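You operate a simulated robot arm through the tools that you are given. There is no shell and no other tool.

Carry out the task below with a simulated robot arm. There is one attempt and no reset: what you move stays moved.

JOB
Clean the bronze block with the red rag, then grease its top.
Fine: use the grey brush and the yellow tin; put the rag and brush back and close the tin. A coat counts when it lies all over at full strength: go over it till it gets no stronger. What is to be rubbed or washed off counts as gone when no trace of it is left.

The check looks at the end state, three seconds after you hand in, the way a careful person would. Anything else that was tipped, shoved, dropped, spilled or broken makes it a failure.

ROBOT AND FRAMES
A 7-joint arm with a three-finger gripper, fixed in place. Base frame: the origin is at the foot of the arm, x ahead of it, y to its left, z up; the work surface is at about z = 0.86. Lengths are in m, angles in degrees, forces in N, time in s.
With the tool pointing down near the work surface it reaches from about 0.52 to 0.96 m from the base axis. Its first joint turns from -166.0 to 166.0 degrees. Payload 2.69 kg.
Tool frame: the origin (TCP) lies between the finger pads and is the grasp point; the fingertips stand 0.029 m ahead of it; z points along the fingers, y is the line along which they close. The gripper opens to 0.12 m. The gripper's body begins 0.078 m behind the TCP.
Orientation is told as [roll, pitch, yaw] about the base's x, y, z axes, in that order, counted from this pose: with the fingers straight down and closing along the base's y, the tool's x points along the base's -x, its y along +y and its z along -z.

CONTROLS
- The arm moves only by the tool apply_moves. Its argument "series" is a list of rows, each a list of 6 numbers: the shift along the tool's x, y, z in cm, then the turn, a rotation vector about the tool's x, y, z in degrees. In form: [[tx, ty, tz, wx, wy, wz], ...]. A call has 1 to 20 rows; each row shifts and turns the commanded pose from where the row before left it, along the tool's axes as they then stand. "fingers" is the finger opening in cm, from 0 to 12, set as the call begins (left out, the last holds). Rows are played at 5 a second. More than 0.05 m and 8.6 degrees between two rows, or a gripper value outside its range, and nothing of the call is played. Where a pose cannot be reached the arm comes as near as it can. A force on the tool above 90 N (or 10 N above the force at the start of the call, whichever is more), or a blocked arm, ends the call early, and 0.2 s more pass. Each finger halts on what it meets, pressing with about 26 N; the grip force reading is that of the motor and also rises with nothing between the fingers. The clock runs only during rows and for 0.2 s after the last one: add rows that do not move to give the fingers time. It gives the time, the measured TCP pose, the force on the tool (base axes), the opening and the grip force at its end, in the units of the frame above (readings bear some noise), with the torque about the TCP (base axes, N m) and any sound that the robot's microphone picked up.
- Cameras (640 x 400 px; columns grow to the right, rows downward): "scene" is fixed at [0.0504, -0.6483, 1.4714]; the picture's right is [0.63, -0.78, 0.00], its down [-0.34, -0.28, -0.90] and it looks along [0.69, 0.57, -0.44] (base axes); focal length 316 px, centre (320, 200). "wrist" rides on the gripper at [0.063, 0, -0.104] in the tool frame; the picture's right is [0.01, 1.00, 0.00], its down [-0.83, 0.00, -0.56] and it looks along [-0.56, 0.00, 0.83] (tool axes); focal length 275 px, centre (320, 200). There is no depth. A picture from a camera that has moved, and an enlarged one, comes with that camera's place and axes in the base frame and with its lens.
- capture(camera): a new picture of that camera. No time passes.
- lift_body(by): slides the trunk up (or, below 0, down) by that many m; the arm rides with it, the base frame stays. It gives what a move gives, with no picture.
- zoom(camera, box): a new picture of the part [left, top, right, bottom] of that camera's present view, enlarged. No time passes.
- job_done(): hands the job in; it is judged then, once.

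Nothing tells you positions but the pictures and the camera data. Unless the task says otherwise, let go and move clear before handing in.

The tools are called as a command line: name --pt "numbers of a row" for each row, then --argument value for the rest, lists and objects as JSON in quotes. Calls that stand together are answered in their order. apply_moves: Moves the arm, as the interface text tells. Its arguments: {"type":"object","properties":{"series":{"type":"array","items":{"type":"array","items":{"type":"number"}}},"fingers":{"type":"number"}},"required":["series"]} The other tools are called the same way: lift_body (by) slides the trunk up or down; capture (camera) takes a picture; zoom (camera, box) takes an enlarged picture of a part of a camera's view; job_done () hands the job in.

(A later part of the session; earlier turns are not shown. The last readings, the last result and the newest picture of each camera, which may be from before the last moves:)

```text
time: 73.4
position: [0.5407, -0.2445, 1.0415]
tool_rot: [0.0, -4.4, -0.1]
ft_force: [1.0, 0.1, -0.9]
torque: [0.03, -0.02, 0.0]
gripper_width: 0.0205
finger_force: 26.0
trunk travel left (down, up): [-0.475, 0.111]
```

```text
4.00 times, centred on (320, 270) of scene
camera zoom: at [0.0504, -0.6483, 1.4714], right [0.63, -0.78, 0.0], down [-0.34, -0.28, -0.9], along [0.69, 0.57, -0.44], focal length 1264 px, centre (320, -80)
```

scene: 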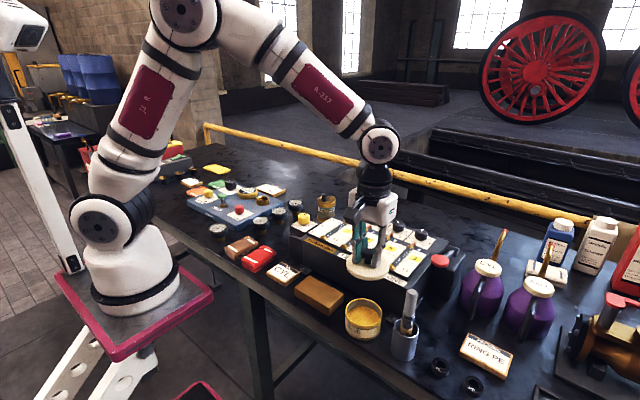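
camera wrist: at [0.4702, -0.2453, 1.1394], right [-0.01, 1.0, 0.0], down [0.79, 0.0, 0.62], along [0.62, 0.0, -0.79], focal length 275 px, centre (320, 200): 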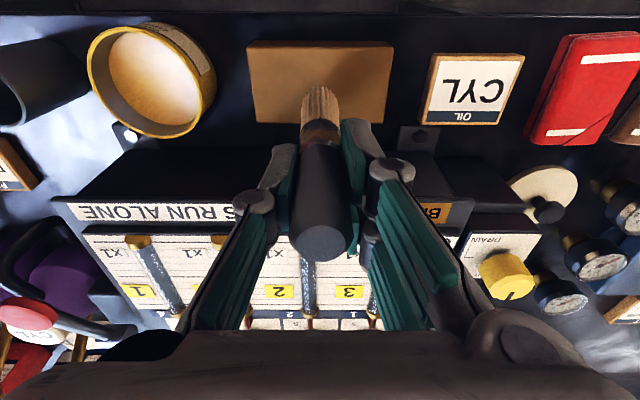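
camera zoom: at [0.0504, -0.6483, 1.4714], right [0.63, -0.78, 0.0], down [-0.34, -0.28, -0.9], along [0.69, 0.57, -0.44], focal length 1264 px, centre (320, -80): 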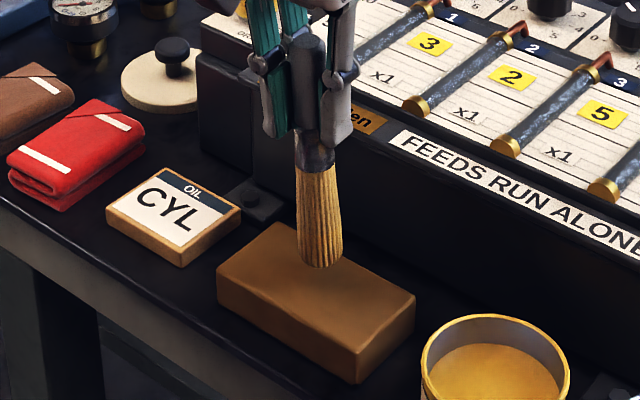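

apply_moves --pt "0.077 0 0.997 0 0 0" --pt "0.06 0 0.8 0 0 0" --pt "0 0 0 0 0 0"

apply_moves --pt "0.015 0 0.2 0 0 0" --pt "0 0 0 0 0 0"

apply_moves --pt "0.015 0 0.2 0 0 0" --pt "0 0 0 0 0 0"

```text
time: 74.2
position: [0.5421, -0.2454, 1.0244]
tool_rot: [-0.1, -4.5, 0.1]
ft_force: [-2.3, 0.9, 16.4]
torque: [0.01, 0.31, -0.01]
gripper_width: 0.0206
finger_force: 25.7
trunk travel left (down, up): [-0.475, 0.111]
```

```text
time: 74.8
position: [0.5412, -0.2453, 1.0208]
tool_rot: [-0.2, -4.5, 0.1]
ft_force: [1.8, -0.3, 17.8]
torque: [-0.01, -0.07, -0.04]
gripper_width: 0.0204
finger_force: 26.2
trunk travel left (down, up): [-0.475, 0.111]
```

```text
time: 75.4
position: [0.5415, -0.2441, 1.0193]
tool_rot: [0.0, -4.4, 0.0]
ft_force: [1.1, -1.0, 15.0]
torque: [-0.07, 0.0, -0.01]
gripper_width: 0.0202
finger_force: 26.5
trunk travel left (down, up): [-0.475, 0.111]
```

The brush slid up a few millimetres in the grip from pressing too far; I ease off to light contact before stroking.

apply_moves --pt "-0.004 0 -0.05 0 0 0" --pt "0 0 0 0 0 0"

zoom --camera "wrist" --box '[220, 20, 420, 200]'

zoom --camera "scene" --box '[280, 230, 360, 320]'

```text
time: 76.0
position: [0.5407, -0.2437, 1.019]
tool_rot: [0.0, -4.3, 0.0]
ft_force: [0.1, -1.2, 1.3]
torque: [-0.15, -0.01, -0.02]
gripper_width: 0.0202
finger_force: 25.8
trunk travel left (down, up): [-0.475, 0.111]
```

```text
2.22 times, centred on (320, 110) of wrist
camera zoom: at [0.4706, -0.245, 1.1177], right [-0.01, 1.0, 0.0], down [0.79, 0.0, 0.62], along [0.62, 0.0, -0.79], focal length 612 px, centre (320, 400)
```

zoom: 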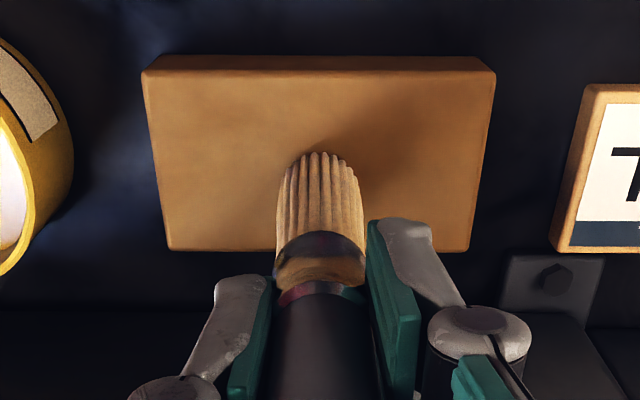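

```text
4.44 times, centred on (320, 275) of scene
camera zoom: at [0.0504, -0.6483, 1.4714], right [0.63, -0.78, 0.0], down [-0.34, -0.28, -0.9], along [0.69, 0.57, -0.44], focal length 1404 px, centre (320, -133)
```

zoom: 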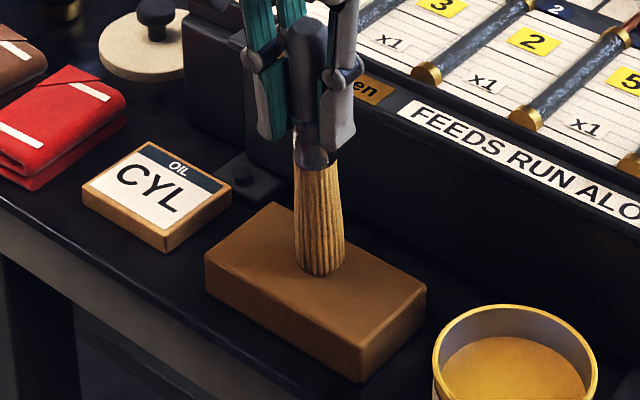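

The brush was in fact nearly vertical originally, so I lift slightly and set the tool upright again (tip then lies right under the TCP), then lower to light contact.

apply_moves --pt "-0.06 0 -0.8 0 0 0" --pt "0 0 0 0 4.4 0" --pt "0 0 0 0 0 0"

zoom --camera "wrist" --box '[220, 20, 420, 200]'

zoom --camera "scene" --box '[280, 230, 360, 320]'

```text
time: 76.8
position: [0.5422, -0.2446, 1.026]
tool_rot: [0.0, 0.1, 0.0]
ft_force: [-0.1, 0.0, -0.6]
torque: [0.01, 0.0, -0.01]
gripper_width: 0.0203
finger_force: 26.2
trunk travel left (down, up): [-0.475, 0.111]
```

```text
2.22 times, centred on (320, 110) of wrist
camera zoom: at [0.4787, -0.245, 1.1314], right [-0.01, 1.0, 0.0], down [0.83, 0.0, 0.56], along [0.56, 0.0, -0.83], focal length 612 px, centre (320, 400)
```

zoom: 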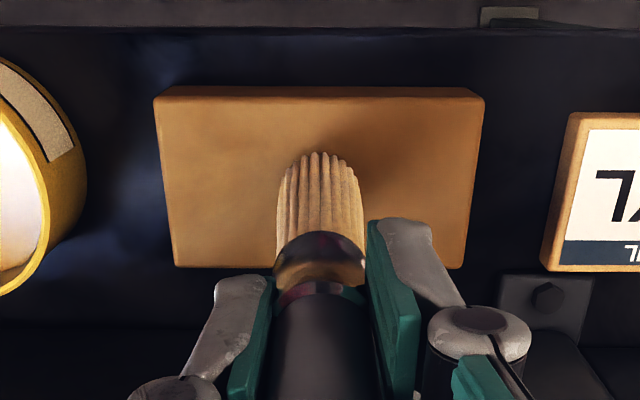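

```text
4.44 times, centred on (320, 275) of scene
camera zoom: at [0.0504, -0.6483, 1.4714], right [0.63, -0.78, 0.0], down [-0.34, -0.28, -0.9], along [0.69, 0.57, -0.44], focal length 1404 px, centre (320, -133)
```

zoom: 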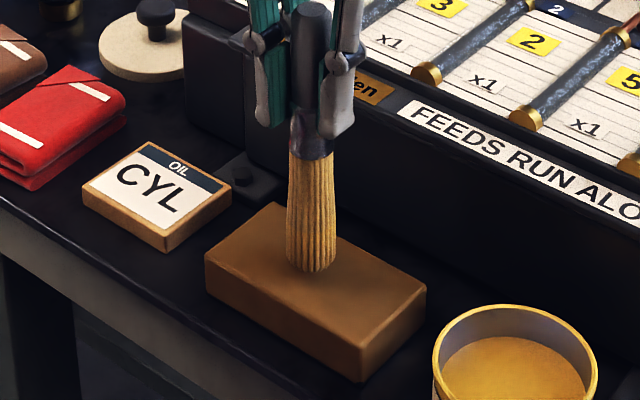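

apply_moves --pt "0 0 0.4 0 0 0" --pt "0 0 0.15 0 0 0" --pt "0 0 0 0 0 0"

```text
time: 77.6
position: [0.5419, -0.2443, 1.0224]
tool_rot: [-0.1, 0.0, 0.1]
ft_force: [0.7, 0.0, -1.4]
torque: [0.01, 0.01, 0.01]
gripper_width: 0.0201
finger_force: 26.3
trunk travel left (down, up): [-0.475, 0.111]
```

apply_moves --pt "0 0 0.12 0 0 0" --pt "0 0 0 0 0 0"

```text
time: 78.2
position: [0.5426, -0.2443, 1.0195]
tool_rot: [0.0, 0.0, 0.0]
ft_force: [0.7, 0.0, 0.1]
torque: [0.03, 0.01, 0.04]
gripper_width: 0.0203
finger_force: 26.2
trunk travel left (down, up): [-0.475, 0.111]
```

apply_moves --pt "0 0 0.08 0 0 0" --pt "0 0 0 0 0 0"

```text
time: 78.8
position: [0.541, -0.2451, 1.0204]
tool_rot: [-0.1, 0.0, 0.0]
ft_force: [0.1, -0.6, -1.2]
torque: [0.02, 0.02, 0.02]
gripper_width: 0.0201
finger_force: 25.9
trunk travel left (down, up): [-0.475, 0.111]
```

apply_moves --pt "0 0 0.08 0 0 0" --pt "0 0 0 0 0 0"

```text
time: 79.4
position: [0.5415, -0.2447, 1.0198]
tool_rot: [0.0, 0.0, 0.0]
ft_force: [-0.6, -0.1, -1.1]
torque: [0.0, 0.0, 0.01]
gripper_width: 0.0201
finger_force: 25.8
trunk travel left (down, up): [-0.475, 0.111]
```

apply_moves --pt "0 0 0.08 0 0 0" --pt "0 0 0 0 0 0"

```text
time: 80.0
position: [0.5416, -0.2451, 1.0195]
tool_rot: [0.0, 0.1, -0.1]
ft_force: [0.6, 0.2, 0.5]
torque: [0.02, 0.04, -0.02]
gripper_width: 0.02
finger_force: 26.1
trunk travel left (down, up): [-0.475, 0.111]
```

apply_moves --pt "0 0 0.08 0 0 0" --pt "0 0 0 0 0 0"

```text
time: 80.6
position: [0.5414, -0.245, 1.0176]
tool_rot: [-0.1, -0.1, 0.1]
ft_force: [-2.5, 0.3, 17.8]
torque: [0.12, 0.17, 0.0]
gripper_width: 0.02
finger_force: 26.3
trunk travel left (down, up): [-0.475, 0.111]
```

Contact found. I ease back slightly and do a trial stroke toward −y.

apply_moves --pt "0 0 -0.03 0 0 0" --pt "0 -0.8 0 0 0 0" --pt "0 -0.8 0 0 0 0" --pt "0 -0.8 0 0 0 0" --pt "0 -0.8 0 0 0 0" --pt "0 -0.8 0 0 0 0" --pt "0 0 0 0 0 0"

capture --camera "wrist"

zoom --camera "scene" --box '[280, 230, 360, 320]'

```text
time: 82.2
position: [0.5419, -0.2848, 1.0177]
tool_rot: [0.0, -0.1, 0.1]
ft_force: [-0.2, 3.6, 10.0]
torque: [0.28, 0.07, -0.01]
gripper_width: 0.02
finger_force: 25.4
trunk travel left (down, up): [-0.475, 0.111]
```

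```text
taken
camera wrist: at [0.4783, -0.2851, 1.1218], right [-0.01, 1.0, 0.0], down [0.83, 0.0, 0.56], along [0.56, 0.0, -0.83], focal length 275 px, centre (320, 200)
```

wrist: 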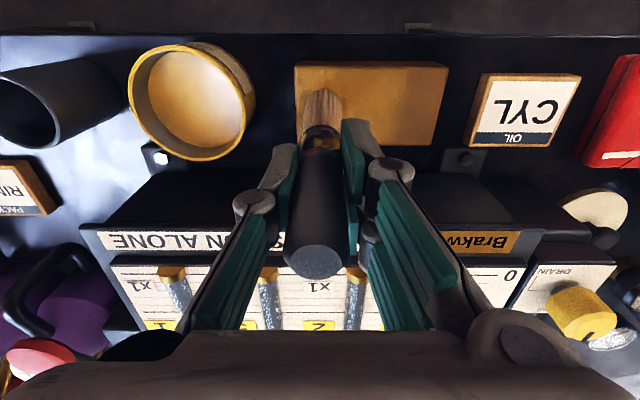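

```text
4.44 times, centred on (320, 275) of scene
camera zoom: at [0.0504, -0.6483, 1.4714], right [0.63, -0.78, 0.0], down [-0.34, -0.28, -0.9], along [0.69, 0.57, -0.44], focal length 1404 px, centre (320, -133)
```

zoom: 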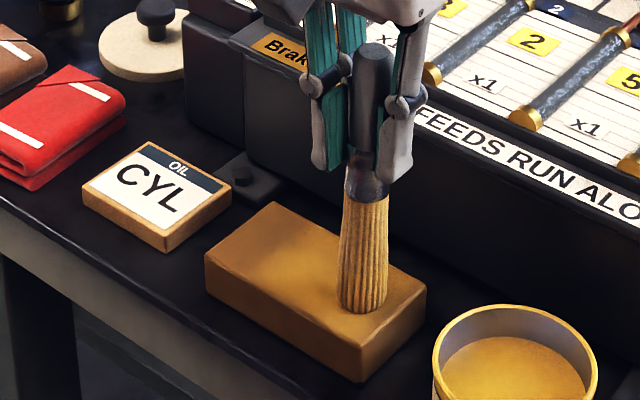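

zoom --camera "wrist" --box '[280, 50, 460, 155]'

zoom --camera "scene" --box '[300, 265, 350, 315]'

```text
3.56 times, centred on (370, 102) of wrist
camera zoom: at [0.4783, -0.2851, 1.1218], right [-0.01, 1.0, 0.0], down [0.83, 0.0, 0.56], along [0.56, 0.0, -0.83], focal length 979 px, centre (142, 547)
```

zoom: 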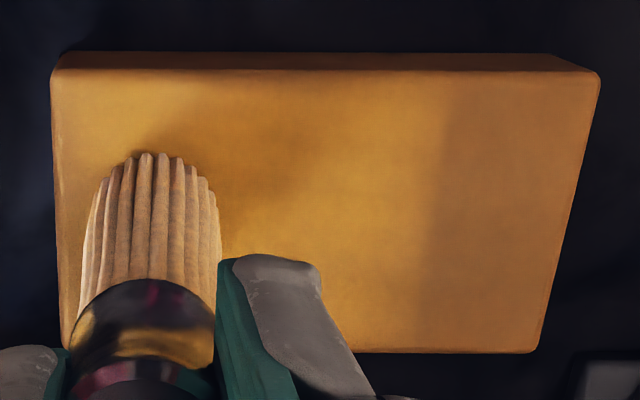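

```text
8.00 times, centred on (325, 290) of scene
camera zoom: at [0.0504, -0.6483, 1.4714], right [0.63, -0.78, 0.0], down [-0.34, -0.28, -0.9], along [0.69, 0.57, -0.44], focal length 2527 px, centre (280, -520)
```

zoom: 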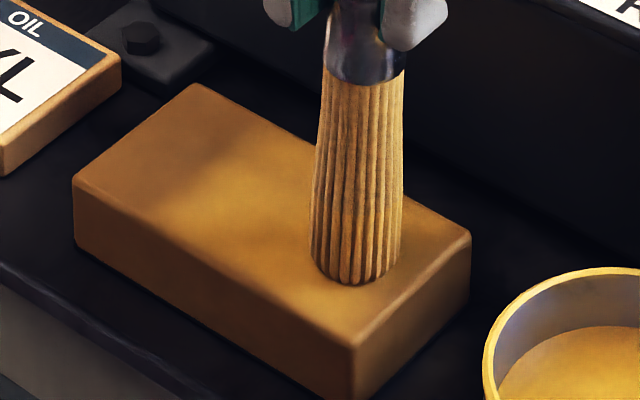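

The golden grease coat is clearly being laid down. I continue this lane: finish toward −y, then stroke the full length toward +y.

apply_moves --pt "0 -0.6 0 0 0 0" --pt "0 -0.6 0 0 0 0" --pt "0 0.8 0 0 0 0" --pt "0 0.8 0 0 0 0" --pt "0 0.8 0 0 0 0" --pt "0 0.8 0 0 0 0" --pt "0 0.8 0 0 0 0" --pt "0 0.8 0 0 0 0" --pt "0 0.8 0 0 0 0" --pt "0 0.8 0 0 0 0" --pt "0 0.8 0 0 0 0" --pt "0 0.8 0 0 0 0" --pt "0 0.8 0 0 0 0" --pt "0 0.8 0 0 0 0" --pt "0 0.7 0 0 0 0" --pt "0 0 0 0 0 0"

capture --camera "wrist"

zoom --camera "scene" --box '[280, 250, 360, 320]'

```text
time: 85.6
position: [0.542, -0.1932, 1.0187]
tool_rot: [0.0, 0.0, 0.1]
ft_force: [0.1, -0.8, 0.6]
torque: [-0.01, -0.02, 0.0]
gripper_width: 0.0201
finger_force: 25.8
trunk travel left (down, up): [-0.475, 0.111]
```

```text
taken
camera wrist: at [0.4789, -0.1937, 1.1217], right [-0.01, 1.0, 0.0], down [0.83, 0.0, 0.56], along [0.56, 0.0, -0.83], focal length 275 px, centre (320, 200)
```

wrist: 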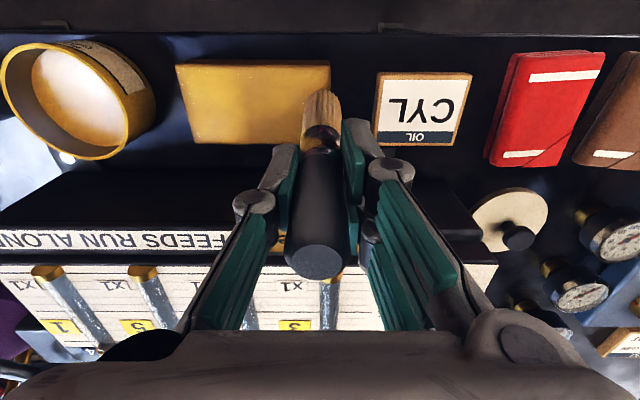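

```text
5.71 times, centred on (320, 285) of scene
camera zoom: at [0.0504, -0.6483, 1.4714], right [0.63, -0.78, 0.0], down [-0.34, -0.28, -0.9], along [0.69, 0.57, -0.44], focal length 1805 px, centre (320, -286)
```

zoom: 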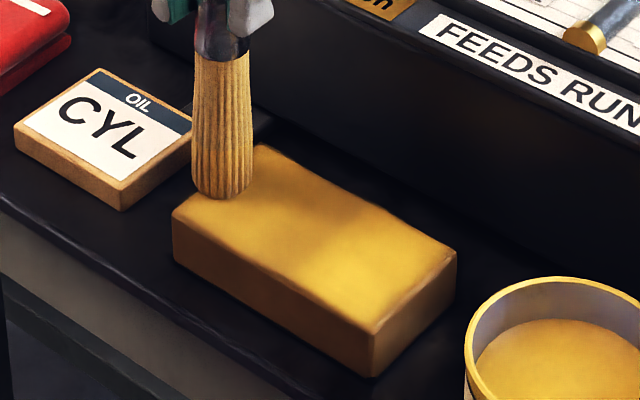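

The coat is getting stronger. I press slightly more and do lanes nearer each long edge.

apply_moves --pt "0 0 0.04 0 0 0" --pt "0.7 0 0 0 0 0" --pt "0.8 0 0 0 0 0" --pt "0 -0.8 0 0 0 0" --pt "0 -0.8 0 0 0 0" --pt "0 -0.8 0 0 0 0" --pt "0 -0.8 0 0 0 0" --pt "0 -0.8 0 0 0 0" --pt "0 -0.8 0 0 0 0" --pt "0 -0.8 0 0 0 0" --pt "0 -0.8 0 0 0 0" --pt "0 -0.8 0 0 0 0" --pt "0 -0.8 0 0 0 0" --pt "0 -0.8 0 0 0 0" --pt "0 -0.8 0 0 0 0" --pt "0 -0.7 0 0 0 0" --pt "0 0 0 0 0 0"

zoom --camera "scene" --box '[280, 250, 360, 320]'

capture --camera "wrist"

```text
time: 89.2
position: [0.526, -0.2971, 1.0173]
tool_rot: [0.0, -0.1, 0.0]
ft_force: [0.6, -0.1, -0.8]
torque: [-0.02, -0.05, 0.0]
gripper_width: 0.0201
finger_force: 26.1
trunk travel left (down, up): [-0.475, 0.111]
```

```text
5.71 times, centred on (320, 285) of scene
camera zoom: at [0.0504, -0.6483, 1.4714], right [0.63, -0.78, 0.0], down [-0.34, -0.28, -0.9], along [0.69, 0.57, -0.44], focal length 1805 px, centre (320, -286)
```

zoom: 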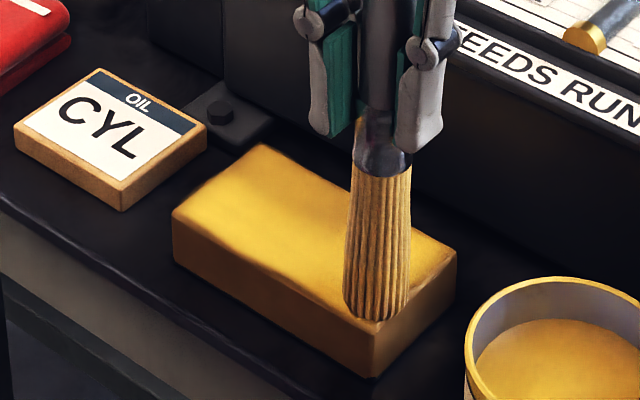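

```text
taken
camera wrist: at [0.4636, -0.2973, 1.1215], right [-0.01, 1.0, 0.0], down [0.83, 0.0, 0.56], along [0.56, 0.0, -0.83], focal length 275 px, centre (320, 200)
```

wrist: 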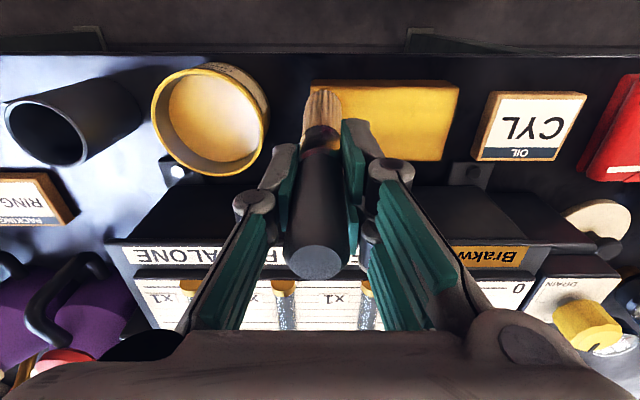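

apply_moves --pt "-1.0 0 0 0 0 0" --pt "-1.0 0 0 0 0 0" --pt "-1.2 0 0 0 0 0" --pt "0 0 0.05 0 0 0" --pt "0 0 0 0 0 0"

```text
time: 90.4
position: [0.5601, -0.2969, 1.0173]
tool_rot: [0.0, 0.0, 0.0]
ft_force: [-3.5, -0.1, 9.1]
torque: [-0.09, 0.28, -0.04]
gripper_width: 0.0203
finger_force: 25.6
trunk travel left (down, up): [-0.475, 0.111]
```

apply_moves --pt "0 0.8 0 0 0 0" --pt "0 0.8 0 0 0 0" --pt "0 0.8 0 0 0 0" --pt "0 0.8 0 0 0 0" --pt "0 0.8 0 0 0 0" --pt "0 0.8 0 0 0 0" --pt "0 0.8 0 0 0 0" --pt "0 0.8 0 0 0 0" --pt "0 0.8 0 0 0 0" --pt "0 0.8 0 0 0 0" --pt "0 0.8 0 0 0 0" --pt "0 0.8 0 0 0 0" --pt "0 0.7 0 0 0 0" --pt "0 0 0 0 0 0"

zoom --camera "scene" --box '[280, 250, 360, 320]'

zoom --camera "wrist" --box '[160, 40, 360, 165]'

```text
time: 93.4
position: [0.559, -0.1926, 1.0169]
tool_rot: [0.0, 0.0, 0.2]
ft_force: [0.6, -0.3, -0.5]
torque: [-0.01, 0.04, -0.02]
gripper_width: 0.0201
finger_force: 26.8
trunk travel left (down, up): [-0.475, 0.111]
```

```text
5.71 times, centred on (320, 285) of scene
camera zoom: at [0.0504, -0.6483, 1.4714], right [0.63, -0.78, 0.0], down [-0.34, -0.28, -0.9], along [0.69, 0.57, -0.44], focal length 1805 px, centre (320, -286)
```

zoom: 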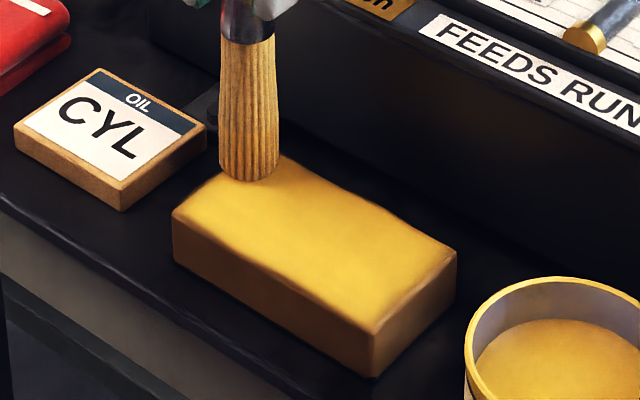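

```text
3.20 times, centred on (260, 102) of wrist
camera zoom: at [0.4958, -0.1941, 1.1212], right [-0.01, 1.0, 0.0], down [0.83, 0.0, 0.56], along [0.56, 0.0, -0.83], focal length 881 px, centre (512, 512)
```

zoom: 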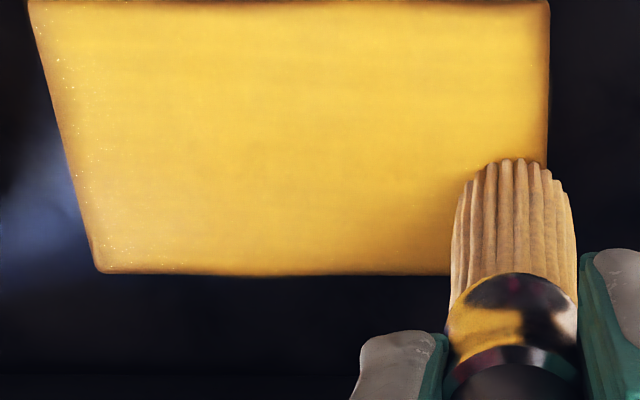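

Nearly complete, but the borders look thinner. I'll reload the brush: lift, go back to the tin, and lower into the grease carefully.

apply_moves --pt "0 0 -2.0 0 0 0" --pt "0 0 -4.0 0 0 0" --pt "0.55 -4.8 0 0 0 0" --pt "0.55 -4.8 0 0 0 0" --pt "0.55 -4.8 0 0 0 0" --pt "0.55 -4.8 0 0 0 0" --pt "0 0 0 0 0 0" --pt "0 0 2.0 0 0 0" --pt "0 0 2.0 0 0 0" --pt "0 0 1.0 0 0 0" --pt "0 0 0 0 0 0"

zoom --camera "scene" --box '[330, 250, 410, 350]'

zoom --camera "wrist" --box '[220, 20, 520, 200]'

```text
time: 95.8
position: [0.5376, -0.3859, 1.028]
tool_rot: [0.0, 0.0, 0.2]
ft_force: [0.3, -0.6, -0.9]
torque: [0.01, -0.02, 0.04]
gripper_width: 0.0202
finger_force: 25.8
trunk travel left (down, up): [-0.475, 0.111]
```

```text
4.00 times, centred on (370, 300) of scene
camera zoom: at [0.0504, -0.6483, 1.4714], right [0.63, -0.78, 0.0], down [-0.34, -0.28, -0.9], along [0.69, 0.57, -0.44], focal length 1264 px, centre (120, -200)
```

zoom: 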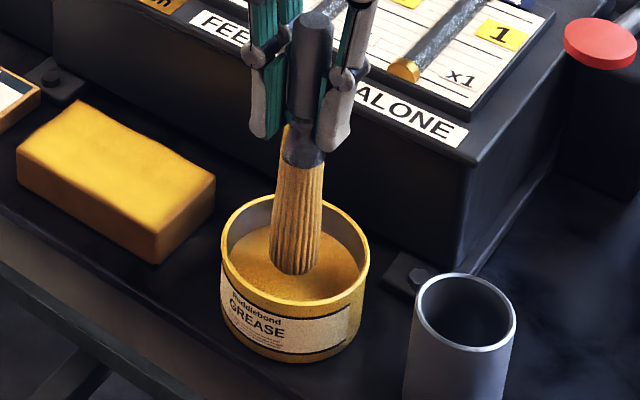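

```text
2.13 times, centred on (370, 110) of wrist
camera zoom: at [0.4742, -0.3859, 1.1309], right [-0.01, 1.0, 0.0], down [0.83, 0.0, 0.56], along [0.56, 0.0, -0.83], focal length 587 px, centre (213, 392)
```

zoom: 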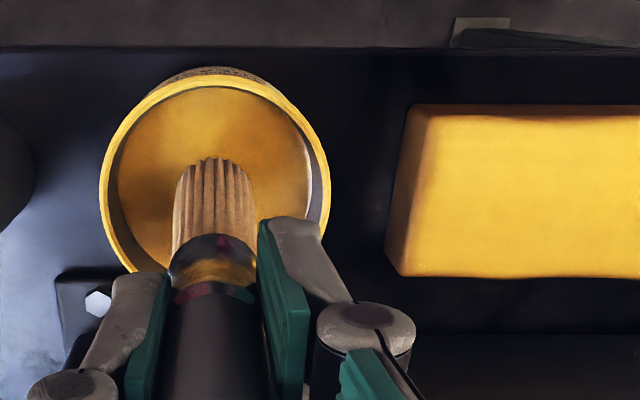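

apply_moves --pt "0 0 0.5 0 0 0" --pt "0 0 0.2 0 0 0" --pt "0 0 0 0 0 0"

```text
time: 96.6
position: [0.5377, -0.3847, 1.0198]
tool_rot: [0.0, 0.0, 0.1]
ft_force: [-0.1, 0.3, -0.8]
torque: [0.02, -0.01, -0.04]
gripper_width: 0.0202
finger_force: 25.7
trunk travel left (down, up): [-0.475, 0.111]
```

apply_moves --pt "0 0 0.2 0 0 0" --pt "0 0 0 0 0 0"

```text
time: 97.2
position: [0.5376, -0.3864, 1.0194]
tool_rot: [0.0, 0.0, 0.0]
ft_force: [-0.1, 0.0, -1.0]
torque: [0.02, 0.0, 0.02]
gripper_width: 0.0204
finger_force: 25.8
trunk travel left (down, up): [-0.475, 0.111]
```

apply_moves --pt "0 0 0.15 0 0 0" --pt "0 0 0 0 0 0"

```text
time: 97.8
position: [0.5364, -0.3857, 1.0172]
tool_rot: [0.0, 0.0, 0.0]
ft_force: [0.2, -0.4, -1.9]
torque: [0.0, -0.01, 0.03]
gripper_width: 0.0202
finger_force: 26.1
trunk travel left (down, up): [-0.475, 0.111]
```

apply_moves --pt "0 0 0.15 0 0 0" --pt "0 0 0 0 0 0"

```text
time: 98.4
position: [0.5358, -0.3855, 1.016]
tool_rot: [0.0, 0.0, 0.0]
ft_force: [-0.3, 0.4, -1.3]
torque: [0.0, 0.02, -0.01]
gripper_width: 0.02
finger_force: 25.6
trunk travel left (down, up): [-0.475, 0.111]
```

apply_moves --pt "0 0 0.12 0 0 0" --pt "0 0 0 0 0 0"

```text
time: 99.0
position: [0.5366, -0.3859, 1.0137]
tool_rot: [0.0, 0.1, -0.1]
ft_force: [0.1, 0.3, 1.8]
torque: [0.07, 0.07, -0.03]
gripper_width: 0.0201
finger_force: 25.9
trunk travel left (down, up): [-0.475, 0.111]
```

Light contact with the grease. I press a hair more, dwell, then lift and return over the block.

apply_moves --pt "0 0 0.04 0 0 0" --pt "0 0 0 0 0 0" --pt "0 0 0 0 0 0" --pt "0 0 0 0 0 0"

apply_moves --pt "0 0 -1.0 0 0 0" --pt "0 0 -3.0 0 0 0" --pt "0 0 -2.0 0 0 0" --pt "0 2.0 0 0 0 0" --pt "0.6 4.0 0 0 0 0" --pt "0.6 2.9 0 0 0 0" --pt "0 0 2.5 0 0 0" --pt "0 0 2.0 0 0 0" --pt "0 0 0.8 0 0 0" --pt "0 0 0 0 0 0"

zoom --camera "scene" --box '[280, 240, 360, 320]'

zoom --camera "wrist" --box '[260, 20, 500, 170]'

```text
time: 100.0
position: [0.5361, -0.3863, 1.0145]
tool_rot: [-0.1, 0.0, 0.0]
ft_force: [0.3, 0.4, 9.3]
torque: [-0.07, -0.08, -0.04]
gripper_width: 0.0201
finger_force: 26.4
trunk travel left (down, up): [-0.475, 0.111]
```

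```text
time: 102.2
position: [0.5249, -0.2972, 1.0207]
tool_rot: [0.0, 0.0, 0.1]
ft_force: [0.4, -0.2, -0.8]
torque: [-0.01, 0.02, 0.01]
gripper_width: 0.02
finger_force: 26.3
trunk travel left (down, up): [-0.475, 0.111]
```

```text
5.00 times, centred on (320, 280) of scene
camera zoom: at [0.0504, -0.6483, 1.4714], right [0.63, -0.78, 0.0], down [-0.34, -0.28, -0.9], along [0.69, 0.57, -0.44], focal length 1579 px, centre (320, -200)
```

zoom: 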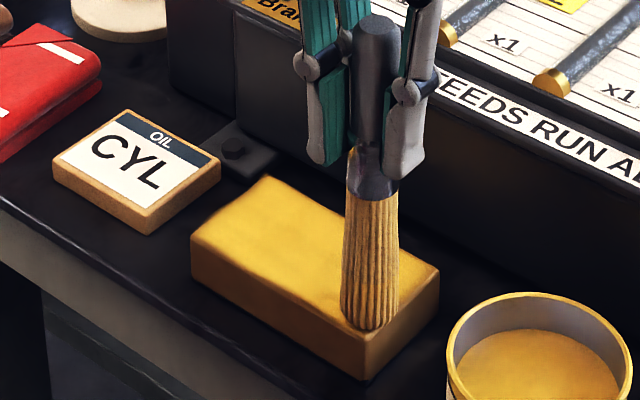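

```text
2.67 times, centred on (380, 95) of wrist
camera zoom: at [0.4619, -0.2967, 1.1246], right [-0.01, 1.0, 0.0], down [0.83, 0.0, 0.56], along [0.56, 0.0, -0.83], focal length 734 px, centre (160, 480)
```

zoom: 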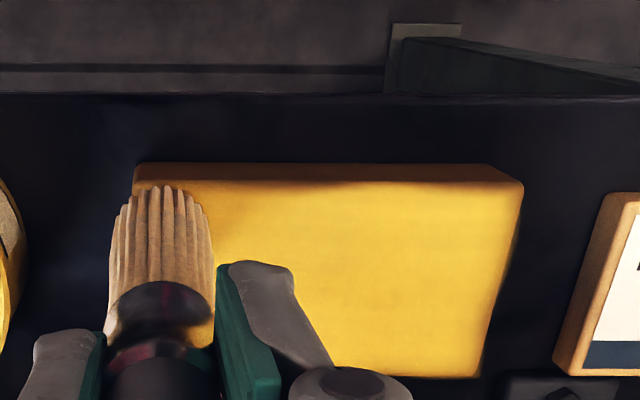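

Now I'll do a perimeter pass with the brush centred close to the edges, starting at this corner. I lower to light contact.

apply_moves --pt "0.6 0 0 0 0 0" --pt "0 0 0.25 0 0 0" --pt "0 0 0 0 0 0"

```text
time: 103.0
position: [0.5193, -0.2964, 1.018]
tool_rot: [-0.1, -0.1, -0.1]
ft_force: [-0.3, 0.1, -0.6]
torque: [0.0, -0.02, 0.0]
gripper_width: 0.0202
finger_force: 26.0
trunk travel left (down, up): [-0.475, 0.111]
```

apply_moves --pt "0 0 0.12 0 0 0" --pt "0 0 0 0 0 0"

```text
time: 103.6
position: [0.5189, -0.296, 1.0175]
tool_rot: [-0.2, 0.0, -0.1]
ft_force: [-1.3, 2.0, 9.4]
torque: [0.11, 0.01, 0.04]
gripper_width: 0.0202
finger_force: 26.3
trunk travel left (down, up): [-0.475, 0.111]
```

apply_moves --pt "0 0.8 0.004 0 0 0" --pt "0 0.8 0.004 0 0 0" --pt "0 0.8 0.004 0 0 0" --pt "0 0.8 0.004 0 0 0" --pt "0 0.8 0.004 0 0 0" --pt "0 0.8 0.004 0 0 0" --pt "0 0.8 0.004 0 0 0" --pt "0 0.8 0.004 0 0 0" --pt "0 0.8 0.004 0 0 0" --pt "0 0.8 0.004 0 0 0" --pt "0 0.8 0.004 0 0 0" --pt "0 0.8 0.004 0 0 0" --pt "0 0.8 0.004 0 0 0" --pt "0 0.3 0 0 0 0" --pt "0 0 0 0 0 0"

zoom --camera "scene" --box '[280, 240, 360, 320]'

zoom --camera "wrist" --box '[120, 40, 380, 200]'

```text
time: 106.8
position: [0.518, -0.1893, 1.016]
tool_rot: [0.0, 0.1, 0.0]
ft_force: [-0.9, -5.1, 15.2]
torque: [-0.58, -0.21, -0.04]
gripper_width: 0.0202
finger_force: 25.8
trunk travel left (down, up): [-0.475, 0.111]
```

```text
5.00 times, centred on (320, 280) of scene
camera zoom: at [0.0504, -0.6483, 1.4714], right [0.63, -0.78, 0.0], down [-0.34, -0.28, -0.9], along [0.69, 0.57, -0.44], focal length 1579 px, centre (320, -200)
```

zoom: 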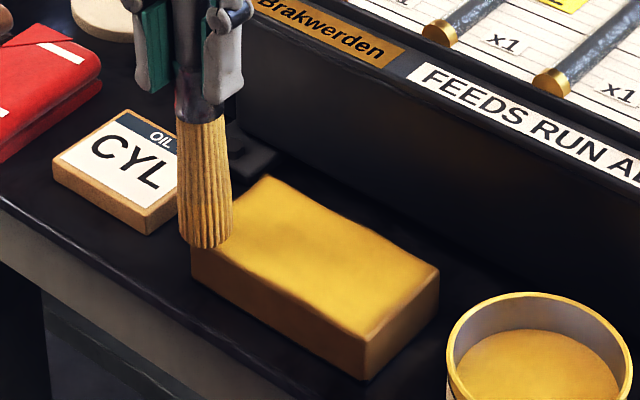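

```text
2.46 times, centred on (250, 120) of wrist
camera zoom: at [0.4551, -0.1903, 1.1204], right [-0.01, 1.0, 0.0], down [0.83, 0.0, 0.56], along [0.56, 0.0, -0.83], focal length 678 px, centre (492, 397)
```

zoom: 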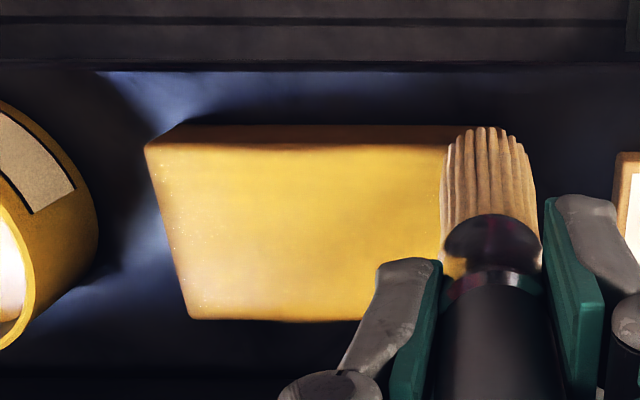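

apply_moves --pt "-0.8 0 -0.01 0 0 0" --pt "-0.8 0 0 0 0 0" --pt "-0.8 0 0 0 0 0" --pt "-0.8 0 0 0 0 0" --pt "-0.8 0 0 0 0 0" --pt "-0.8 0 0 0 0 0" --pt "0 0 0 0 0 0"

```text
time: 108.4
position: [0.5664, -0.1887, 1.016]
tool_rot: [0.0, 0.0, -0.1]
ft_force: [-1.0, 0.2, 4.8]
torque: [0.07, 0.2, 0.01]
gripper_width: 0.0201
finger_force: 25.8
trunk travel left (down, up): [-0.475, 0.111]
```

apply_moves --pt "0 -0.8 0.01 0 0 0" --pt "0 -0.8 0.004 0 0 0" --pt "0 -0.8 0.004 0 0 0" --pt "0 -0.8 0.004 0 0 0" --pt "0 -0.8 0.004 0 0 0" --pt "0 -0.8 0.004 0 0 0" --pt "0 -0.8 0.004 0 0 0" --pt "0 -0.8 0.004 0 0 0" --pt "0 -0.8 0.004 0 0 0" --pt "0 -0.8 0.004 0 0 0" --pt "0 -0.8 0.004 0 0 0" --pt "0 -0.8 0.004 0 0 0" --pt "0 -0.8 0.004 0 0 0" --pt "0 -0.8 0 0 0 0" --pt "0 0 0 0 0 0"

zoom --camera "scene" --box '[280, 240, 360, 320]'

zoom --camera "wrist" --box '[260, 10, 500, 170]'

```text
time: 111.6
position: [0.5664, -0.3018, 1.0168]
tool_rot: [0.0, 0.0, 0.1]
ft_force: [0.1, -0.4, -1.1]
torque: [0.02, 0.0, -0.03]
gripper_width: 0.0202
finger_force: 25.9
trunk travel left (down, up): [-0.475, 0.111]
```

```text
5.00 times, centred on (320, 280) of scene
camera zoom: at [0.0504, -0.6483, 1.4714], right [0.63, -0.78, 0.0], down [-0.34, -0.28, -0.9], along [0.69, 0.57, -0.44], focal length 1579 px, centre (320, -200)
```

zoom: 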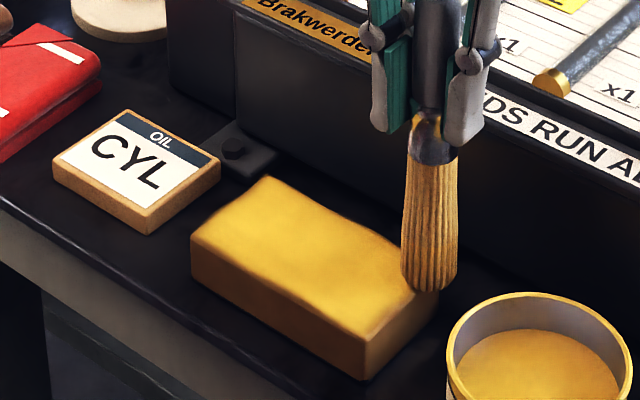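

```text
2.50 times, centred on (380, 90) of wrist
camera zoom: at [0.5039, -0.302, 1.1205], right [-0.01, 1.0, 0.0], down [0.83, 0.0, 0.56], along [0.56, 0.0, -0.83], focal length 688 px, centre (170, 475)
```

zoom: 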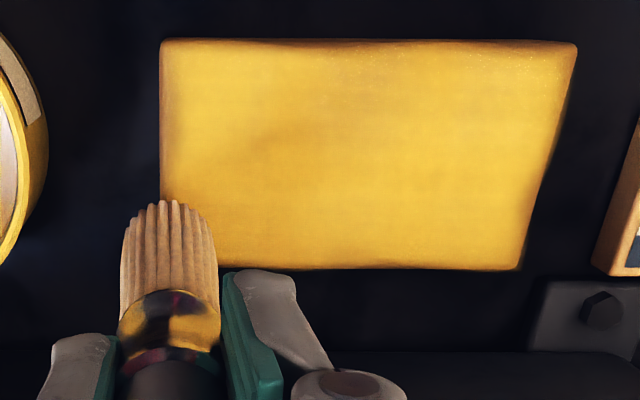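

apply_moves --pt "0 0.3 0.05 0 0 0" --pt "0 0 0 0 0 0"

```text
time: 112.2
position: [0.5663, -0.2996, 1.0174]
tool_rot: [0.1, -0.1, -0.1]
ft_force: [0.1, -0.5, -0.2]
torque: [-0.02, 0.02, 0.02]
gripper_width: 0.02
finger_force: 26.4
trunk travel left (down, up): [-0.475, 0.111]
```

apply_moves --pt "0 0 0.05 0 0 0" --pt "0 0 0 0 0 0"

```text
time: 112.8
position: [0.5662, -0.2985, 1.016]
tool_rot: [0.0, 0.0, 0.0]
ft_force: [-0.6, -0.3, 12.1]
torque: [0.19, 0.02, 0.0]
gripper_width: 0.0202
finger_force: 26.5
trunk travel left (down, up): [-0.475, 0.111]
```

Contact regained. I now raster across the block with short strokes along x, starting from the −y edge.

apply_moves --pt "0.8 0 0.003 0 0 0" --pt "0.8 0 0.003 0 0 0" --pt "0.8 0 0.003 0 0 0" --pt "0.8 0 0.003 0 0 0" --pt "0.8 0 0.003 0 0 0" --pt "0.8 0 0.003 0 0 0" --pt "0 1.2 0 0 0 0" --pt "-0.8 0 0.003 0 0 0" --pt "-0.8 0 0.003 0 0 0" --pt "-0.8 0 0.003 0 0 0" --pt "-0.8 0 0.003 0 0 0" --pt "-0.8 0 0.003 0 0 0" --pt "-0.8 0 0.003 0 0 0" --pt "0 0 0 0 0 0"

zoom --camera "scene" --box '[280, 240, 360, 320]'

zoom --camera "wrist" --box '[260, 10, 500, 170]'

```text
time: 115.8
position: [0.5675, -0.2855, 1.0165]
tool_rot: [0.0, 0.0, 0.0]
ft_force: [0.0, 0.5, 0.8]
torque: [0.01, 0.09, -0.02]
gripper_width: 0.0202
finger_force: 25.8
trunk travel left (down, up): [-0.475, 0.111]
```

```text
5.00 times, centred on (320, 280) of scene
camera zoom: at [0.0504, -0.6483, 1.4714], right [0.63, -0.78, 0.0], down [-0.34, -0.28, -0.9], along [0.69, 0.57, -0.44], focal length 1579 px, centre (320, -200)
```

zoom: 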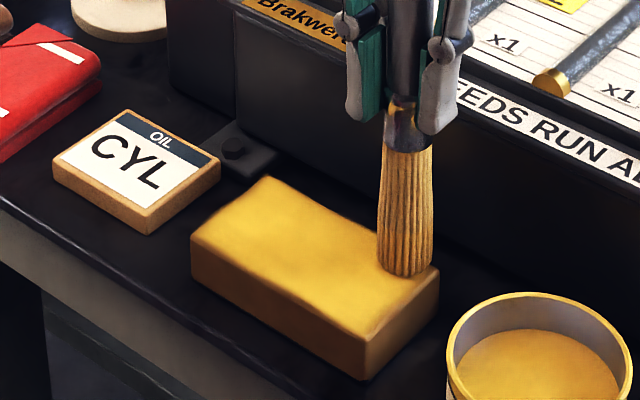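

```text
2.50 times, centred on (380, 90) of wrist
camera zoom: at [0.5041, -0.2865, 1.1196], right [-0.01, 1.0, 0.0], down [0.83, 0.0, 0.56], along [0.56, 0.0, -0.83], focal length 688 px, centre (170, 475)
```

zoom: 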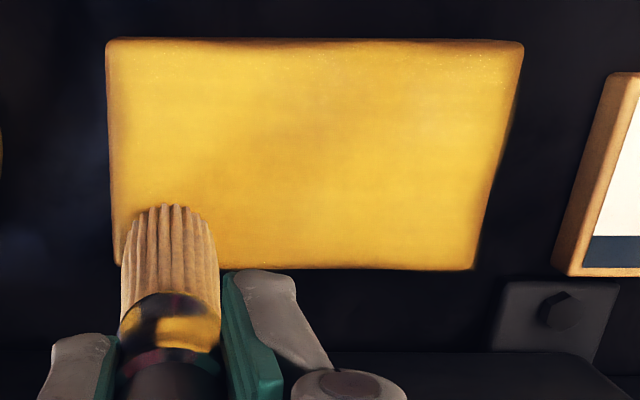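

apply_moves --pt "0 1.2 0.03 0 0 0" --pt "0.8 0 0.003 0 0 0" --pt "0.8 0 0.003 0 0 0" --pt "0.8 0 0.003 0 0 0" --pt "0.8 0 0.003 0 0 0" --pt "0.8 0 0.003 0 0 0" --pt "0.8 0 0.003 0 0 0" --pt "0 1.2 0 0 0 0" --pt "-0.8 0 0.003 0 0 0" --pt "-0.8 0 0.003 0 0 0" --pt "-0.8 0 0.003 0 0 0" --pt "-0.8 0 0.003 0 0 0" --pt "-0.8 0 0.003 0 0 0" --pt "-0.8 0 0.003 0 0 0" --pt "0 0 0 0 0 0"

```text
time: 119.0
position: [0.5667, -0.2629, 1.0158]
tool_rot: [0.0, 0.1, 0.2]
ft_force: [-0.2, 0.4, 2.0]
torque: [0.06, 0.05, 0.01]
gripper_width: 0.0202
finger_force: 26.5
trunk travel left (down, up): [-0.475, 0.111]
```

apply_moves --pt "0 1.2 0.02 0 0 0" --pt "0.8 0 0.003 0 0 0" --pt "0.8 0 0.003 0 0 0" --pt "0.8 0 0.003 0 0 0" --pt "0.8 0 0.003 0 0 0" --pt "0.8 0 0.003 0 0 0" --pt "0.8 0 0.003 0 0 0" --pt "0 1.2 0 0 0 0" --pt "-0.8 0 0.003 0 0 0" --pt "-0.8 0 0.003 0 0 0" --pt "-0.8 0 0.003 0 0 0" --pt "-0.8 0 0.003 0 0 0" --pt "-0.8 0 0.003 0 0 0" --pt "-0.8 0 0.003 0 0 0" --pt "0 0 0 0 0 0"

```text
time: 122.2
position: [0.5662, -0.2382, 1.0163]
tool_rot: [0.0, 0.0, 0.0]
ft_force: [-3.1, -1.4, 8.3]
torque: [0.02, 0.35, 0.01]
gripper_width: 0.0202
finger_force: 26.4
trunk travel left (down, up): [-0.475, 0.111]
```

apply_moves --pt "0 1.2 0.01 0 0 0" --pt "0.8 0 0.003 0 0 0" --pt "0.8 0 0.003 0 0 0" --pt "0.8 0 0.003 0 0 0" --pt "0.8 0 0.003 0 0 0" --pt "0.8 0 0.003 0 0 0" --pt "0.8 0 0.003 0 0 0" --pt "0 1.2 0 0 0 0" --pt "-0.8 0 0.003 0 0 0" --pt "-0.8 0 0.003 0 0 0" --pt "-0.8 0 0.003 0 0 0" --pt "-0.8 0 0.003 0 0 0" --pt "-0.8 0 0.003 0 0 0" --pt "-0.8 0 0.003 0 0 0" --pt "0 0 0 0 0 0"

apply_moves --pt "0 1.2 0.01 0 0 0" --pt "0.8 0 0.003 0 0 0" --pt "0.8 0 0.003 0 0 0" --pt "0.8 0 0.003 0 0 0" --pt "0.8 0 0.003 0 0 0" --pt "0.8 0 0.003 0 0 0" --pt "0.8 0 0.003 0 0 0" --pt "0 1.2 0 0 0 0" --pt "-0.8 0 0.003 0 0 0" --pt "-0.8 0 0.003 0 0 0" --pt "-0.8 0 0.003 0 0 0" --pt "-0.8 0 0.003 0 0 0" --pt "-0.8 0 0.003 0 0 0" --pt "-0.8 0 0.003 0 0 0" --pt "0 0 0 0 0 0"

zoom --camera "scene" --box '[280, 240, 360, 320]'

zoom --camera "wrist" --box '[140, 10, 380, 170]'

```text
time: 125.4
position: [0.5667, -0.2147, 1.0155]
tool_rot: [0.0, -0.1, 0.1]
ft_force: [-2.7, -0.8, 8.6]
torque: [0.06, 0.25, 0.01]
gripper_width: 0.0202
finger_force: 26.4
trunk travel left (down, up): [-0.475, 0.111]
```

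```text
time: 128.6
position: [0.5679, -0.1908, 1.0143]
tool_rot: [0.0, 0.1, 0.0]
ft_force: [-3.3, -0.3, 7.7]
torque: [0.02, 0.36, 0.03]
gripper_width: 0.0202
finger_force: 25.8
trunk travel left (down, up): [-0.475, 0.111]
```

```text
5.00 times, centred on (320, 280) of scene
camera zoom: at [0.0504, -0.6483, 1.4714], right [0.63, -0.78, 0.0], down [-0.34, -0.28, -0.9], along [0.69, 0.57, -0.44], focal length 1579 px, centre (320, -200)
```

zoom: 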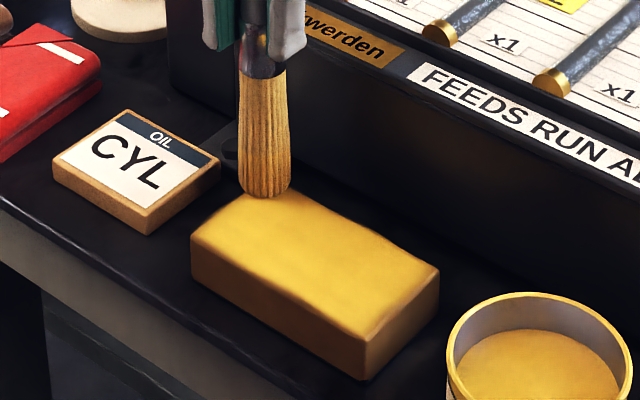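

```text
2.50 times, centred on (260, 90) of wrist
camera zoom: at [0.504, -0.1907, 1.1189], right [-0.01, 1.0, 0.0], down [0.83, 0.0, 0.56], along [0.56, 0.0, -0.83], focal length 688 px, centre (470, 475)
```

zoom: 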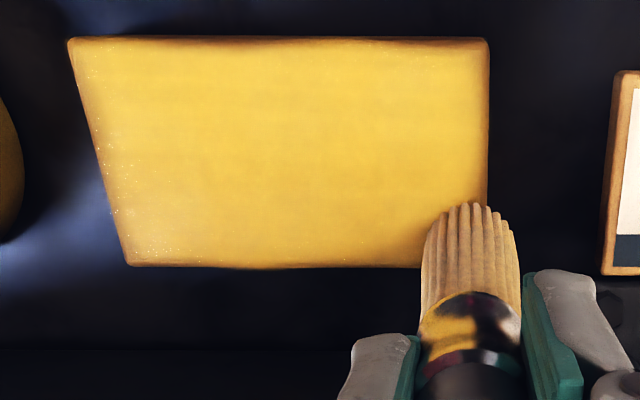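

The coat is uniform over the main area; only a thin rim may still be weaker. I reload once more and go around the very edges.

apply_moves --pt "0 0 -2.0 0 0 0" --pt "0 0 -4.0 0 0 0" --pt "0.75 -4.85 0 0 0 0" --pt "0.75 -4.85 0 0 0 0" --pt "0.75 -4.85 0 0 0 0" --pt "0.75 -4.85 0 0 0 0" --pt "0 0 0 0 0 0" --pt "0 0 2.0 0 0 0" --pt "0 0 2.0 0 0 0" --pt "0 0 1.5 0 0 0" --pt "0 0 0.1 0 0 0" --pt "0 0 0 0 0 0"

zoom --camera "wrist" --box '[220, 20, 580, 200]'

```text
time: 131.2
position: [0.5372, -0.385, 1.0196]
tool_rot: [0.1, 0.1, 0.1]
ft_force: [-0.3, -0.1, -0.7]
torque: [0.03, 0.02, 0.01]
gripper_width: 0.0203
finger_force: 26.2
trunk travel left (down, up): [-0.475, 0.111]
```

```text
1.78 times, centred on (400, 110) of wrist
camera zoom: at [0.4739, -0.385, 1.1222], right [-0.01, 1.0, 0.0], down [0.83, 0.0, 0.56], along [0.56, 0.0, -0.83], focal length 489 px, centre (178, 360)
```

zoom: 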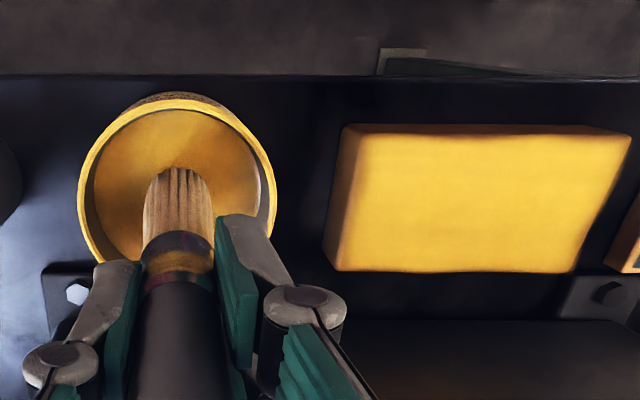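

apply_moves --pt "0 0 0.3 0 0 0" --pt "0 0 0.15 0 0 0" --pt "0 0 0 0 0 0"

```text
time: 132.0
position: [0.5374, -0.385, 1.0154]
tool_rot: [0.0, 0.0, 0.0]
ft_force: [-0.2, 0.0, -0.2]
torque: [0.0, 0.01, -0.03]
gripper_width: 0.02
finger_force: 25.6
trunk travel left (down, up): [-0.475, 0.111]
```

apply_moves --pt "0 0 0.15 0 0 0" --pt "0 0 0 0 0 0"

```text
time: 132.6
position: [0.5364, -0.3845, 1.013]
tool_rot: [0.0, 0.0, 0.0]
ft_force: [1.1, 0.4, -0.2]
torque: [-0.01, -0.01, -0.01]
gripper_width: 0.0201
finger_force: 25.8
trunk travel left (down, up): [-0.475, 0.111]
```

apply_moves --pt "0 0 0.1 0 0 0" --pt "0 0 0 0 0 0"

```text
time: 133.2
position: [0.5363, -0.3847, 1.0104]
tool_rot: [0.1, 0.1, 0.0]
ft_force: [-0.1, -0.7, 2.1]
torque: [0.07, 0.0, -0.01]
gripper_width: 0.0202
finger_force: 26.1
trunk travel left (down, up): [-0.475, 0.111]
```

apply_moves --pt "0 0 0.04 0 0 0" --pt "0 0 0 0 0 0" --pt "0 0 0 0 0 0" --pt "0 0 0 0 0 0" --pt "0 0 -1.0 0 0 0" --pt "0 0 -3.0 0 0 0" --pt "0 0 -2.0 0 0 0" --pt "0.8 2.4 0 0 0 0" --pt "0.8 3.0 0 0 0 0" --pt "0.75 3.0 0 0 0 0" --pt "0 0 2.5 0 0 0" --pt "0 0 2.0 0 0 0" --pt "0 0 0.6 0 0 0" --pt "0 0 0 0 0 0"

capture --camera "wrist"

```text
time: 136.2
position: [0.5148, -0.3007, 1.0206]
tool_rot: [0.0, 0.0, 0.2]
ft_force: [-0.3, -0.9, -0.4]
torque: [-0.01, -0.02, -0.01]
gripper_width: 0.0201
finger_force: 25.7
trunk travel left (down, up): [-0.475, 0.111]
```

```text
taken
camera wrist: at [0.4507, -0.3013, 1.1241], right [-0.01, 1.0, 0.0], down [0.83, 0.0, 0.56], along [0.56, 0.0, -0.83], focal length 275 px, centre (320, 200)
```

wrist: 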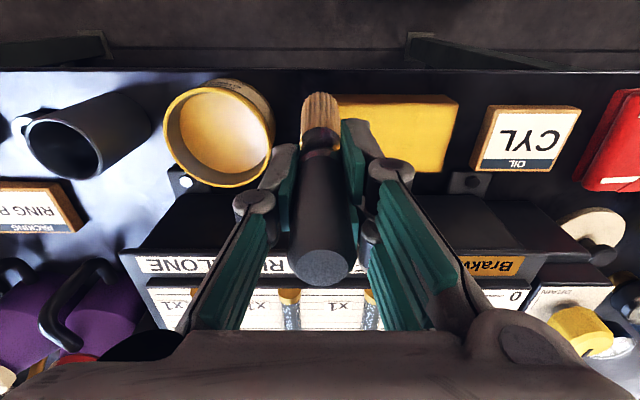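

apply_moves --pt "0 0 0.3 0 0 0" --pt "0 0 0.15 0 0 0" --pt "0 0 0 0 0 0"

```text
time: 137.0
position: [0.5131, -0.3009, 1.0152]
tool_rot: [0.0, -0.1, 0.0]
ft_force: [0.0, -0.2, -0.9]
torque: [0.01, 0.0, 0.0]
gripper_width: 0.02
finger_force: 25.7
trunk travel left (down, up): [-0.475, 0.111]
```

apply_moves --pt "0 0 0.08 0 0 0" --pt "0 0 0 0 0 0"

```text
time: 137.6
position: [0.5131, -0.3002, 1.0153]
tool_rot: [0.0, 0.1, 0.1]
ft_force: [-0.3, 0.0, -0.5]
torque: [0.06, -0.02, -0.01]
gripper_width: 0.0204
finger_force: 26.2
trunk travel left (down, up): [-0.475, 0.111]
```

apply_moves --pt "0 0 0.08 0 0 0" --pt "0 0 0 0 0 0"

```text
time: 138.2
position: [0.5128, -0.3008, 1.0155]
tool_rot: [-0.1, 0.0, 0.0]
ft_force: [-1.4, -0.1, 10.0]
torque: [0.08, 0.06, 0.0]
gripper_width: 0.0202
finger_force: 25.9
trunk travel left (down, up): [-0.475, 0.111]
```

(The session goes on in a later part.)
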